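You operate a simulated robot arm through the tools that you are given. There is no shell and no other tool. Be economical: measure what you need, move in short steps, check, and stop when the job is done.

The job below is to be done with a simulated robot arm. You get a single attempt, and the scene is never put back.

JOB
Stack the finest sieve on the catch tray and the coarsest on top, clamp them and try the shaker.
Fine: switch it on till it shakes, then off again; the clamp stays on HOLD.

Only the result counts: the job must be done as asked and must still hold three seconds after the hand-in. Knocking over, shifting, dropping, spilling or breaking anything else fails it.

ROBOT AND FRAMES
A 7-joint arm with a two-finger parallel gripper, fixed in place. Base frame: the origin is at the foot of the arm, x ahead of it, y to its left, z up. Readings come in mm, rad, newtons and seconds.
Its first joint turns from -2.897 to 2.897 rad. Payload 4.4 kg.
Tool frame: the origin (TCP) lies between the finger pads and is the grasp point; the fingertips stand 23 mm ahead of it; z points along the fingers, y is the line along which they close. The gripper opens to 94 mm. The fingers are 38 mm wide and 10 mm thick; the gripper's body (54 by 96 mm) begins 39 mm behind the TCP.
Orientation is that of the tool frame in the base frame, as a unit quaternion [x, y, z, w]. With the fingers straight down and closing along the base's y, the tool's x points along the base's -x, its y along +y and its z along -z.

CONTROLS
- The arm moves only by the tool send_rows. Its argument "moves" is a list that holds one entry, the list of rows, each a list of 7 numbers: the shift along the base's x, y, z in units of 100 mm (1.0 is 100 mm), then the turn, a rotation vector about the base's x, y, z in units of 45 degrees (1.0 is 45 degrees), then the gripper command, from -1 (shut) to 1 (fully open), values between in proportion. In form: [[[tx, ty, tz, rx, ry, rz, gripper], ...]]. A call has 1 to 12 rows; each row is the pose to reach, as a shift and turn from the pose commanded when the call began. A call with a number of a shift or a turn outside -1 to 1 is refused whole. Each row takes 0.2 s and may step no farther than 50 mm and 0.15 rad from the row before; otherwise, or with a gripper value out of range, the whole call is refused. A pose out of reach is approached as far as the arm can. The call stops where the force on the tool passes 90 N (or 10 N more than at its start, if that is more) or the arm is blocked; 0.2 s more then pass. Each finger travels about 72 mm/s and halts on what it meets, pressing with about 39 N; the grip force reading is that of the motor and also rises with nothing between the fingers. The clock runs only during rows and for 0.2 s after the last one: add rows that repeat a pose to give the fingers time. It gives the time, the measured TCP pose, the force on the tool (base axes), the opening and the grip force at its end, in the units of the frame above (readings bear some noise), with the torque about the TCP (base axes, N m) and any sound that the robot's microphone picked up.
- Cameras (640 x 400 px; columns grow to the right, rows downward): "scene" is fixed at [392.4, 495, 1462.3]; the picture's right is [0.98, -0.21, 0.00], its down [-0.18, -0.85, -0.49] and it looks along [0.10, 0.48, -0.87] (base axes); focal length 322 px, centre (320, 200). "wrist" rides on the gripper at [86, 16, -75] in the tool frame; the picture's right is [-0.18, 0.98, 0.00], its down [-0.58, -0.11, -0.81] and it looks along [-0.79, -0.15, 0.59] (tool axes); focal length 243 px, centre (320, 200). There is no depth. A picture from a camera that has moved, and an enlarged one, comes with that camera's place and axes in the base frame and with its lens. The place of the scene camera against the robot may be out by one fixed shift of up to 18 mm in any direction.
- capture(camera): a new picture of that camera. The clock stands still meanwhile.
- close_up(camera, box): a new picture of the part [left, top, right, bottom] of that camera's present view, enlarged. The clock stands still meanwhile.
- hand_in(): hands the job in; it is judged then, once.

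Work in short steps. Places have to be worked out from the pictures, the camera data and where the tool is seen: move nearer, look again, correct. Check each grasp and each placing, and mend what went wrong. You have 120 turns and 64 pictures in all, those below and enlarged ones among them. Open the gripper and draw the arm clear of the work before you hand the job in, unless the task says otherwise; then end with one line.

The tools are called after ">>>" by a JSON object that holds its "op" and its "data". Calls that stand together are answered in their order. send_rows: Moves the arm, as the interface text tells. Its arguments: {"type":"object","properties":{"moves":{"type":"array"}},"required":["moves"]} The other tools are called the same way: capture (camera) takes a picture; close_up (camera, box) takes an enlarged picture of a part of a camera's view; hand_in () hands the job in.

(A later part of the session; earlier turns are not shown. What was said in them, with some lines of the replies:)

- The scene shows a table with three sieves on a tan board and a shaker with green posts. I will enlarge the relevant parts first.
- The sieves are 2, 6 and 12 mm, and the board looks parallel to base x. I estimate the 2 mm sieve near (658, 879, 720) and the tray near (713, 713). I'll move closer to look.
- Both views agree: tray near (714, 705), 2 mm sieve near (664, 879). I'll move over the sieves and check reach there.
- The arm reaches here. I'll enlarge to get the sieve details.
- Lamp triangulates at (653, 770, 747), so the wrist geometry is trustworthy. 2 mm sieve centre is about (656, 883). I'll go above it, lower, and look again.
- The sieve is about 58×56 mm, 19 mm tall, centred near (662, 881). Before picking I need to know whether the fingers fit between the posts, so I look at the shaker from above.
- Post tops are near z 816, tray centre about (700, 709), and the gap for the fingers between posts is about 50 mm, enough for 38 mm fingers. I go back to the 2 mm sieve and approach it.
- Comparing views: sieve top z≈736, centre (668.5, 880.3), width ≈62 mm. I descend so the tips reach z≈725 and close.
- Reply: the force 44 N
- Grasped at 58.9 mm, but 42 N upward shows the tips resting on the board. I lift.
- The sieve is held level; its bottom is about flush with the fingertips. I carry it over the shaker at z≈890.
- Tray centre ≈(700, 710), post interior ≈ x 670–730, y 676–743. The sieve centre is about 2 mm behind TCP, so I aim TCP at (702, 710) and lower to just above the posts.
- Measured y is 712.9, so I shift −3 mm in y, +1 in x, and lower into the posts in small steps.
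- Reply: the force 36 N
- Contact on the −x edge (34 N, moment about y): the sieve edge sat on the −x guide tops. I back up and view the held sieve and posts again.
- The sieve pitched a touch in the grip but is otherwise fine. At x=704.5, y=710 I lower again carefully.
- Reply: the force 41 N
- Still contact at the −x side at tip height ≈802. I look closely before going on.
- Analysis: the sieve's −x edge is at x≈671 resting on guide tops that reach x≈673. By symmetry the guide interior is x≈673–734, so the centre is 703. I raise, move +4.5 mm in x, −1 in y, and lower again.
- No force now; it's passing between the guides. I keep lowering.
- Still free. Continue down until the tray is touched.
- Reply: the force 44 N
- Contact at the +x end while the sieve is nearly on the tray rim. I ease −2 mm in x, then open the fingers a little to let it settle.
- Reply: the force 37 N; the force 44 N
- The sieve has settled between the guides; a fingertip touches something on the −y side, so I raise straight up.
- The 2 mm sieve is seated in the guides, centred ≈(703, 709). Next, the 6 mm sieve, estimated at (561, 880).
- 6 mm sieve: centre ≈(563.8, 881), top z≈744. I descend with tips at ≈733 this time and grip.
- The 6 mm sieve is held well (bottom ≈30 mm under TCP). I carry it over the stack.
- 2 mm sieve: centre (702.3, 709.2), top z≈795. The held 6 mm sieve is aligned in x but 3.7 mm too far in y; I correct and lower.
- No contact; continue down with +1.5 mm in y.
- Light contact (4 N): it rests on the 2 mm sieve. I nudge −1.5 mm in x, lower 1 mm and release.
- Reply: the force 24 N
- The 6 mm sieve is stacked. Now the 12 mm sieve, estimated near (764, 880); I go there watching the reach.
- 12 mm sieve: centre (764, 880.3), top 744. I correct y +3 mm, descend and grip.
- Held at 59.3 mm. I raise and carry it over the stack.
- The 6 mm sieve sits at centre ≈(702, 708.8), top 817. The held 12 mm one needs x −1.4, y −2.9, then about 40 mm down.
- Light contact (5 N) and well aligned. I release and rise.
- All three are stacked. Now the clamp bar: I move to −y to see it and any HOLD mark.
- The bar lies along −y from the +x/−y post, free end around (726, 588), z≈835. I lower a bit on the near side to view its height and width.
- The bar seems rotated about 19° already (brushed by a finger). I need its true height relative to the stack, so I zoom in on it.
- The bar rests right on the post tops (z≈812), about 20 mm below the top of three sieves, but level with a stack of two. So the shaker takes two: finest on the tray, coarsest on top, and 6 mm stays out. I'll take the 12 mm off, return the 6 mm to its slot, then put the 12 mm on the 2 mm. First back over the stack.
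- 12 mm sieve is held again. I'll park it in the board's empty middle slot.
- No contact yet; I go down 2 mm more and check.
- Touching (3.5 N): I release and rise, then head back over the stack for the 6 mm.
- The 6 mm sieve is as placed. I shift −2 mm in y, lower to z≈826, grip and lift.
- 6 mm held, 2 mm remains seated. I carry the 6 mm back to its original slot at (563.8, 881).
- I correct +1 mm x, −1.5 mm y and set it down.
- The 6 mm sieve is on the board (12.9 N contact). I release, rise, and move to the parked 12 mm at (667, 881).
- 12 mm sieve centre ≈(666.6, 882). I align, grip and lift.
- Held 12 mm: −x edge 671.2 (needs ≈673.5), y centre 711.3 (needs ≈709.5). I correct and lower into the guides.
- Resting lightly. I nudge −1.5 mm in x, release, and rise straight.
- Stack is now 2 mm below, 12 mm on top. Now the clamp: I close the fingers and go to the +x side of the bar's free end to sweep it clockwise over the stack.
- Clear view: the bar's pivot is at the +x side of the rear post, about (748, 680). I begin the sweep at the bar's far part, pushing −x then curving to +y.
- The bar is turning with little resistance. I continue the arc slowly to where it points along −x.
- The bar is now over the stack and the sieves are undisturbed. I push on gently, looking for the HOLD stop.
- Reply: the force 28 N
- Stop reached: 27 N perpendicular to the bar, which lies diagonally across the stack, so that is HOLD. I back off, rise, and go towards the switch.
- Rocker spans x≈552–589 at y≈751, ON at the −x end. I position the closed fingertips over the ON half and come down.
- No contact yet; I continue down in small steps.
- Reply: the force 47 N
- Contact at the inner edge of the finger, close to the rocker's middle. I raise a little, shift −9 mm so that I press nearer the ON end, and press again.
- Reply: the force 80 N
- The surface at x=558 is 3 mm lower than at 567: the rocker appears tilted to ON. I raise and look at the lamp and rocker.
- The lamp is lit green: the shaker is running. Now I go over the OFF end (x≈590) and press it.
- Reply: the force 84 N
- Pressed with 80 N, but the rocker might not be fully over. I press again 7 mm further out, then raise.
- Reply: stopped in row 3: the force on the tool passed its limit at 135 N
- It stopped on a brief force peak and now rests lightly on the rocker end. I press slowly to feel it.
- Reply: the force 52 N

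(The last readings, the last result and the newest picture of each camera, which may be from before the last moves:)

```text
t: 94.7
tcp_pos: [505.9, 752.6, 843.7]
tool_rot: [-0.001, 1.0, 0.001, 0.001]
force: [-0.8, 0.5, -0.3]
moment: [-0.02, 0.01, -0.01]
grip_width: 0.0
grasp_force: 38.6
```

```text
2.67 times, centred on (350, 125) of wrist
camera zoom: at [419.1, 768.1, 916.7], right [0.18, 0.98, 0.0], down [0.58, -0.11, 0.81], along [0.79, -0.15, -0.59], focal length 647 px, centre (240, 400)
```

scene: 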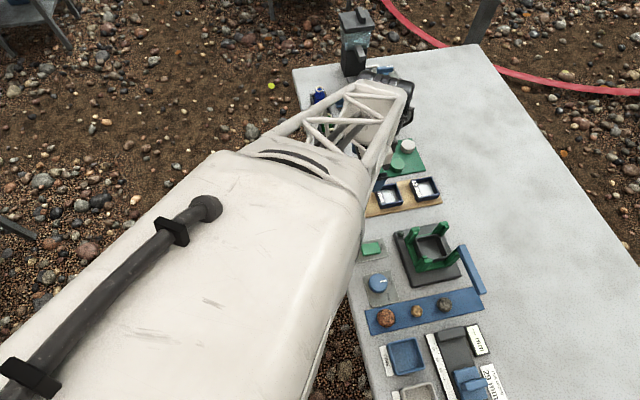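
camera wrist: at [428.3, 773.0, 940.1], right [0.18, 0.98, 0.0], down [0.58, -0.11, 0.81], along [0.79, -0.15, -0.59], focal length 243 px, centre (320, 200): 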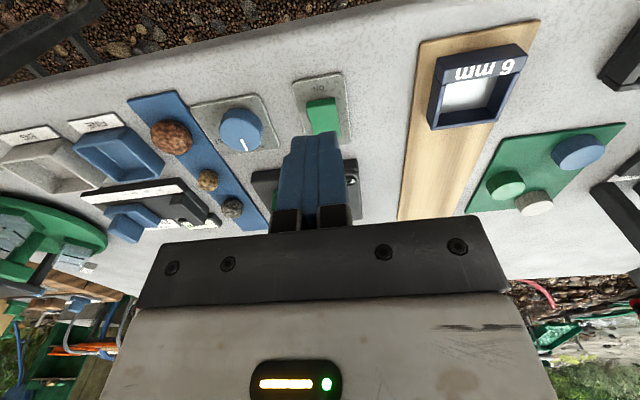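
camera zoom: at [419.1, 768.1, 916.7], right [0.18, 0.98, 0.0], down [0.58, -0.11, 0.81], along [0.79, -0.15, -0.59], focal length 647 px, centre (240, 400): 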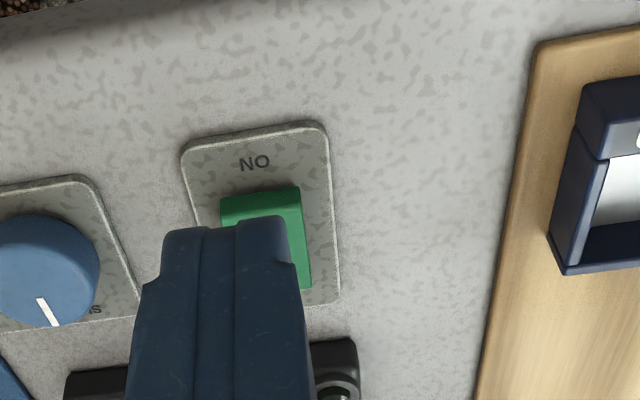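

Lamp is dark again and the rocker is back at OFF. I open the gripper and retreat up and away.

>>> {"op": "send_rows", "data": {"moves": [[[-0.1, 0.2, 0.4, 0, 0, 0, 0], [-0.3, 0.5, 0.8, 0, 0, 0, 0.5], [-0.6, 0.8, 1, 0, 0, 0, 1], [-0.9, 1, 1, 0, 0, 0, 1], [-0.9, 1, 1, 0, 0, 0, 1]]]}}

>>> {"op": "send_rows", "data": {"moves": [[[-0.3, 0, 0.3, 0, 0, 0, 1], [-0.6, 0, 0.6, 0, 0, 0, 1], [-0.9, 0, 0.9, 0, 0, 0, 1], [-0.9, 0, 0.9, 0, 0, 0, 1]]]}}

>>> {"op": "close_up", "data": {"camera": "scene", "box": [330, 170, 490, 270]}}

```text
refused: row 2 steps farther than a row can; nothing moved
```

```text
t: 95.7
tcp_pos: [419.3, 753.0, 932.3]
tool_rot: [0.0, 1.0, 0.001, 0.002]
force: [0.2, 0.8, 0.4]
moment: [-0.01, 0.05, 0.03]
grip_width: 93.8
grasp_force: 0.0
```

```text
4.00 times, centred on (410, 220) of scene
camera zoom: at [392.4, 495.0, 1462.3], right [0.98, -0.21, 0.0], down [-0.18, -0.85, -0.49], along [0.1, 0.48, -0.87], focal length 1287 px, centre (-40, 120)
```

zoom: 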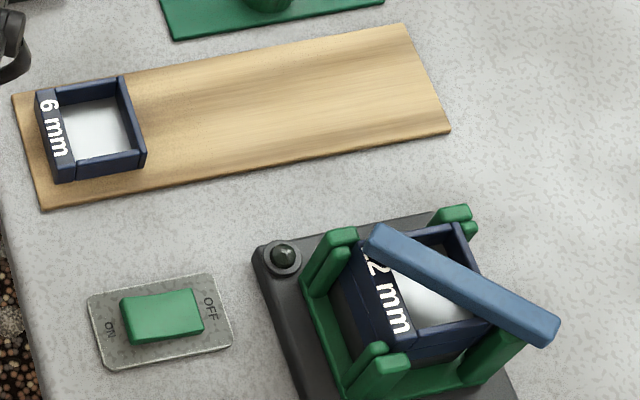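

The bar lies across the two-sieve stack, the lamp is off, the 6 mm sieve is back in its slot and the arm is clear, so I hand in.

>>> {"op": "hand_in", "data": {}}

```text
The job is handed in.
```

The 2 mm sieve is on the catch tray with the 12 mm on top. The clamp bar is across them against its stop, which I took as HOLD because no HOLD mark was visible. I switched the shaker on until its lamp lit (shaking not seen directly), then off again, and put the 6 mm sieve back in its slot because the clamp fits only two.
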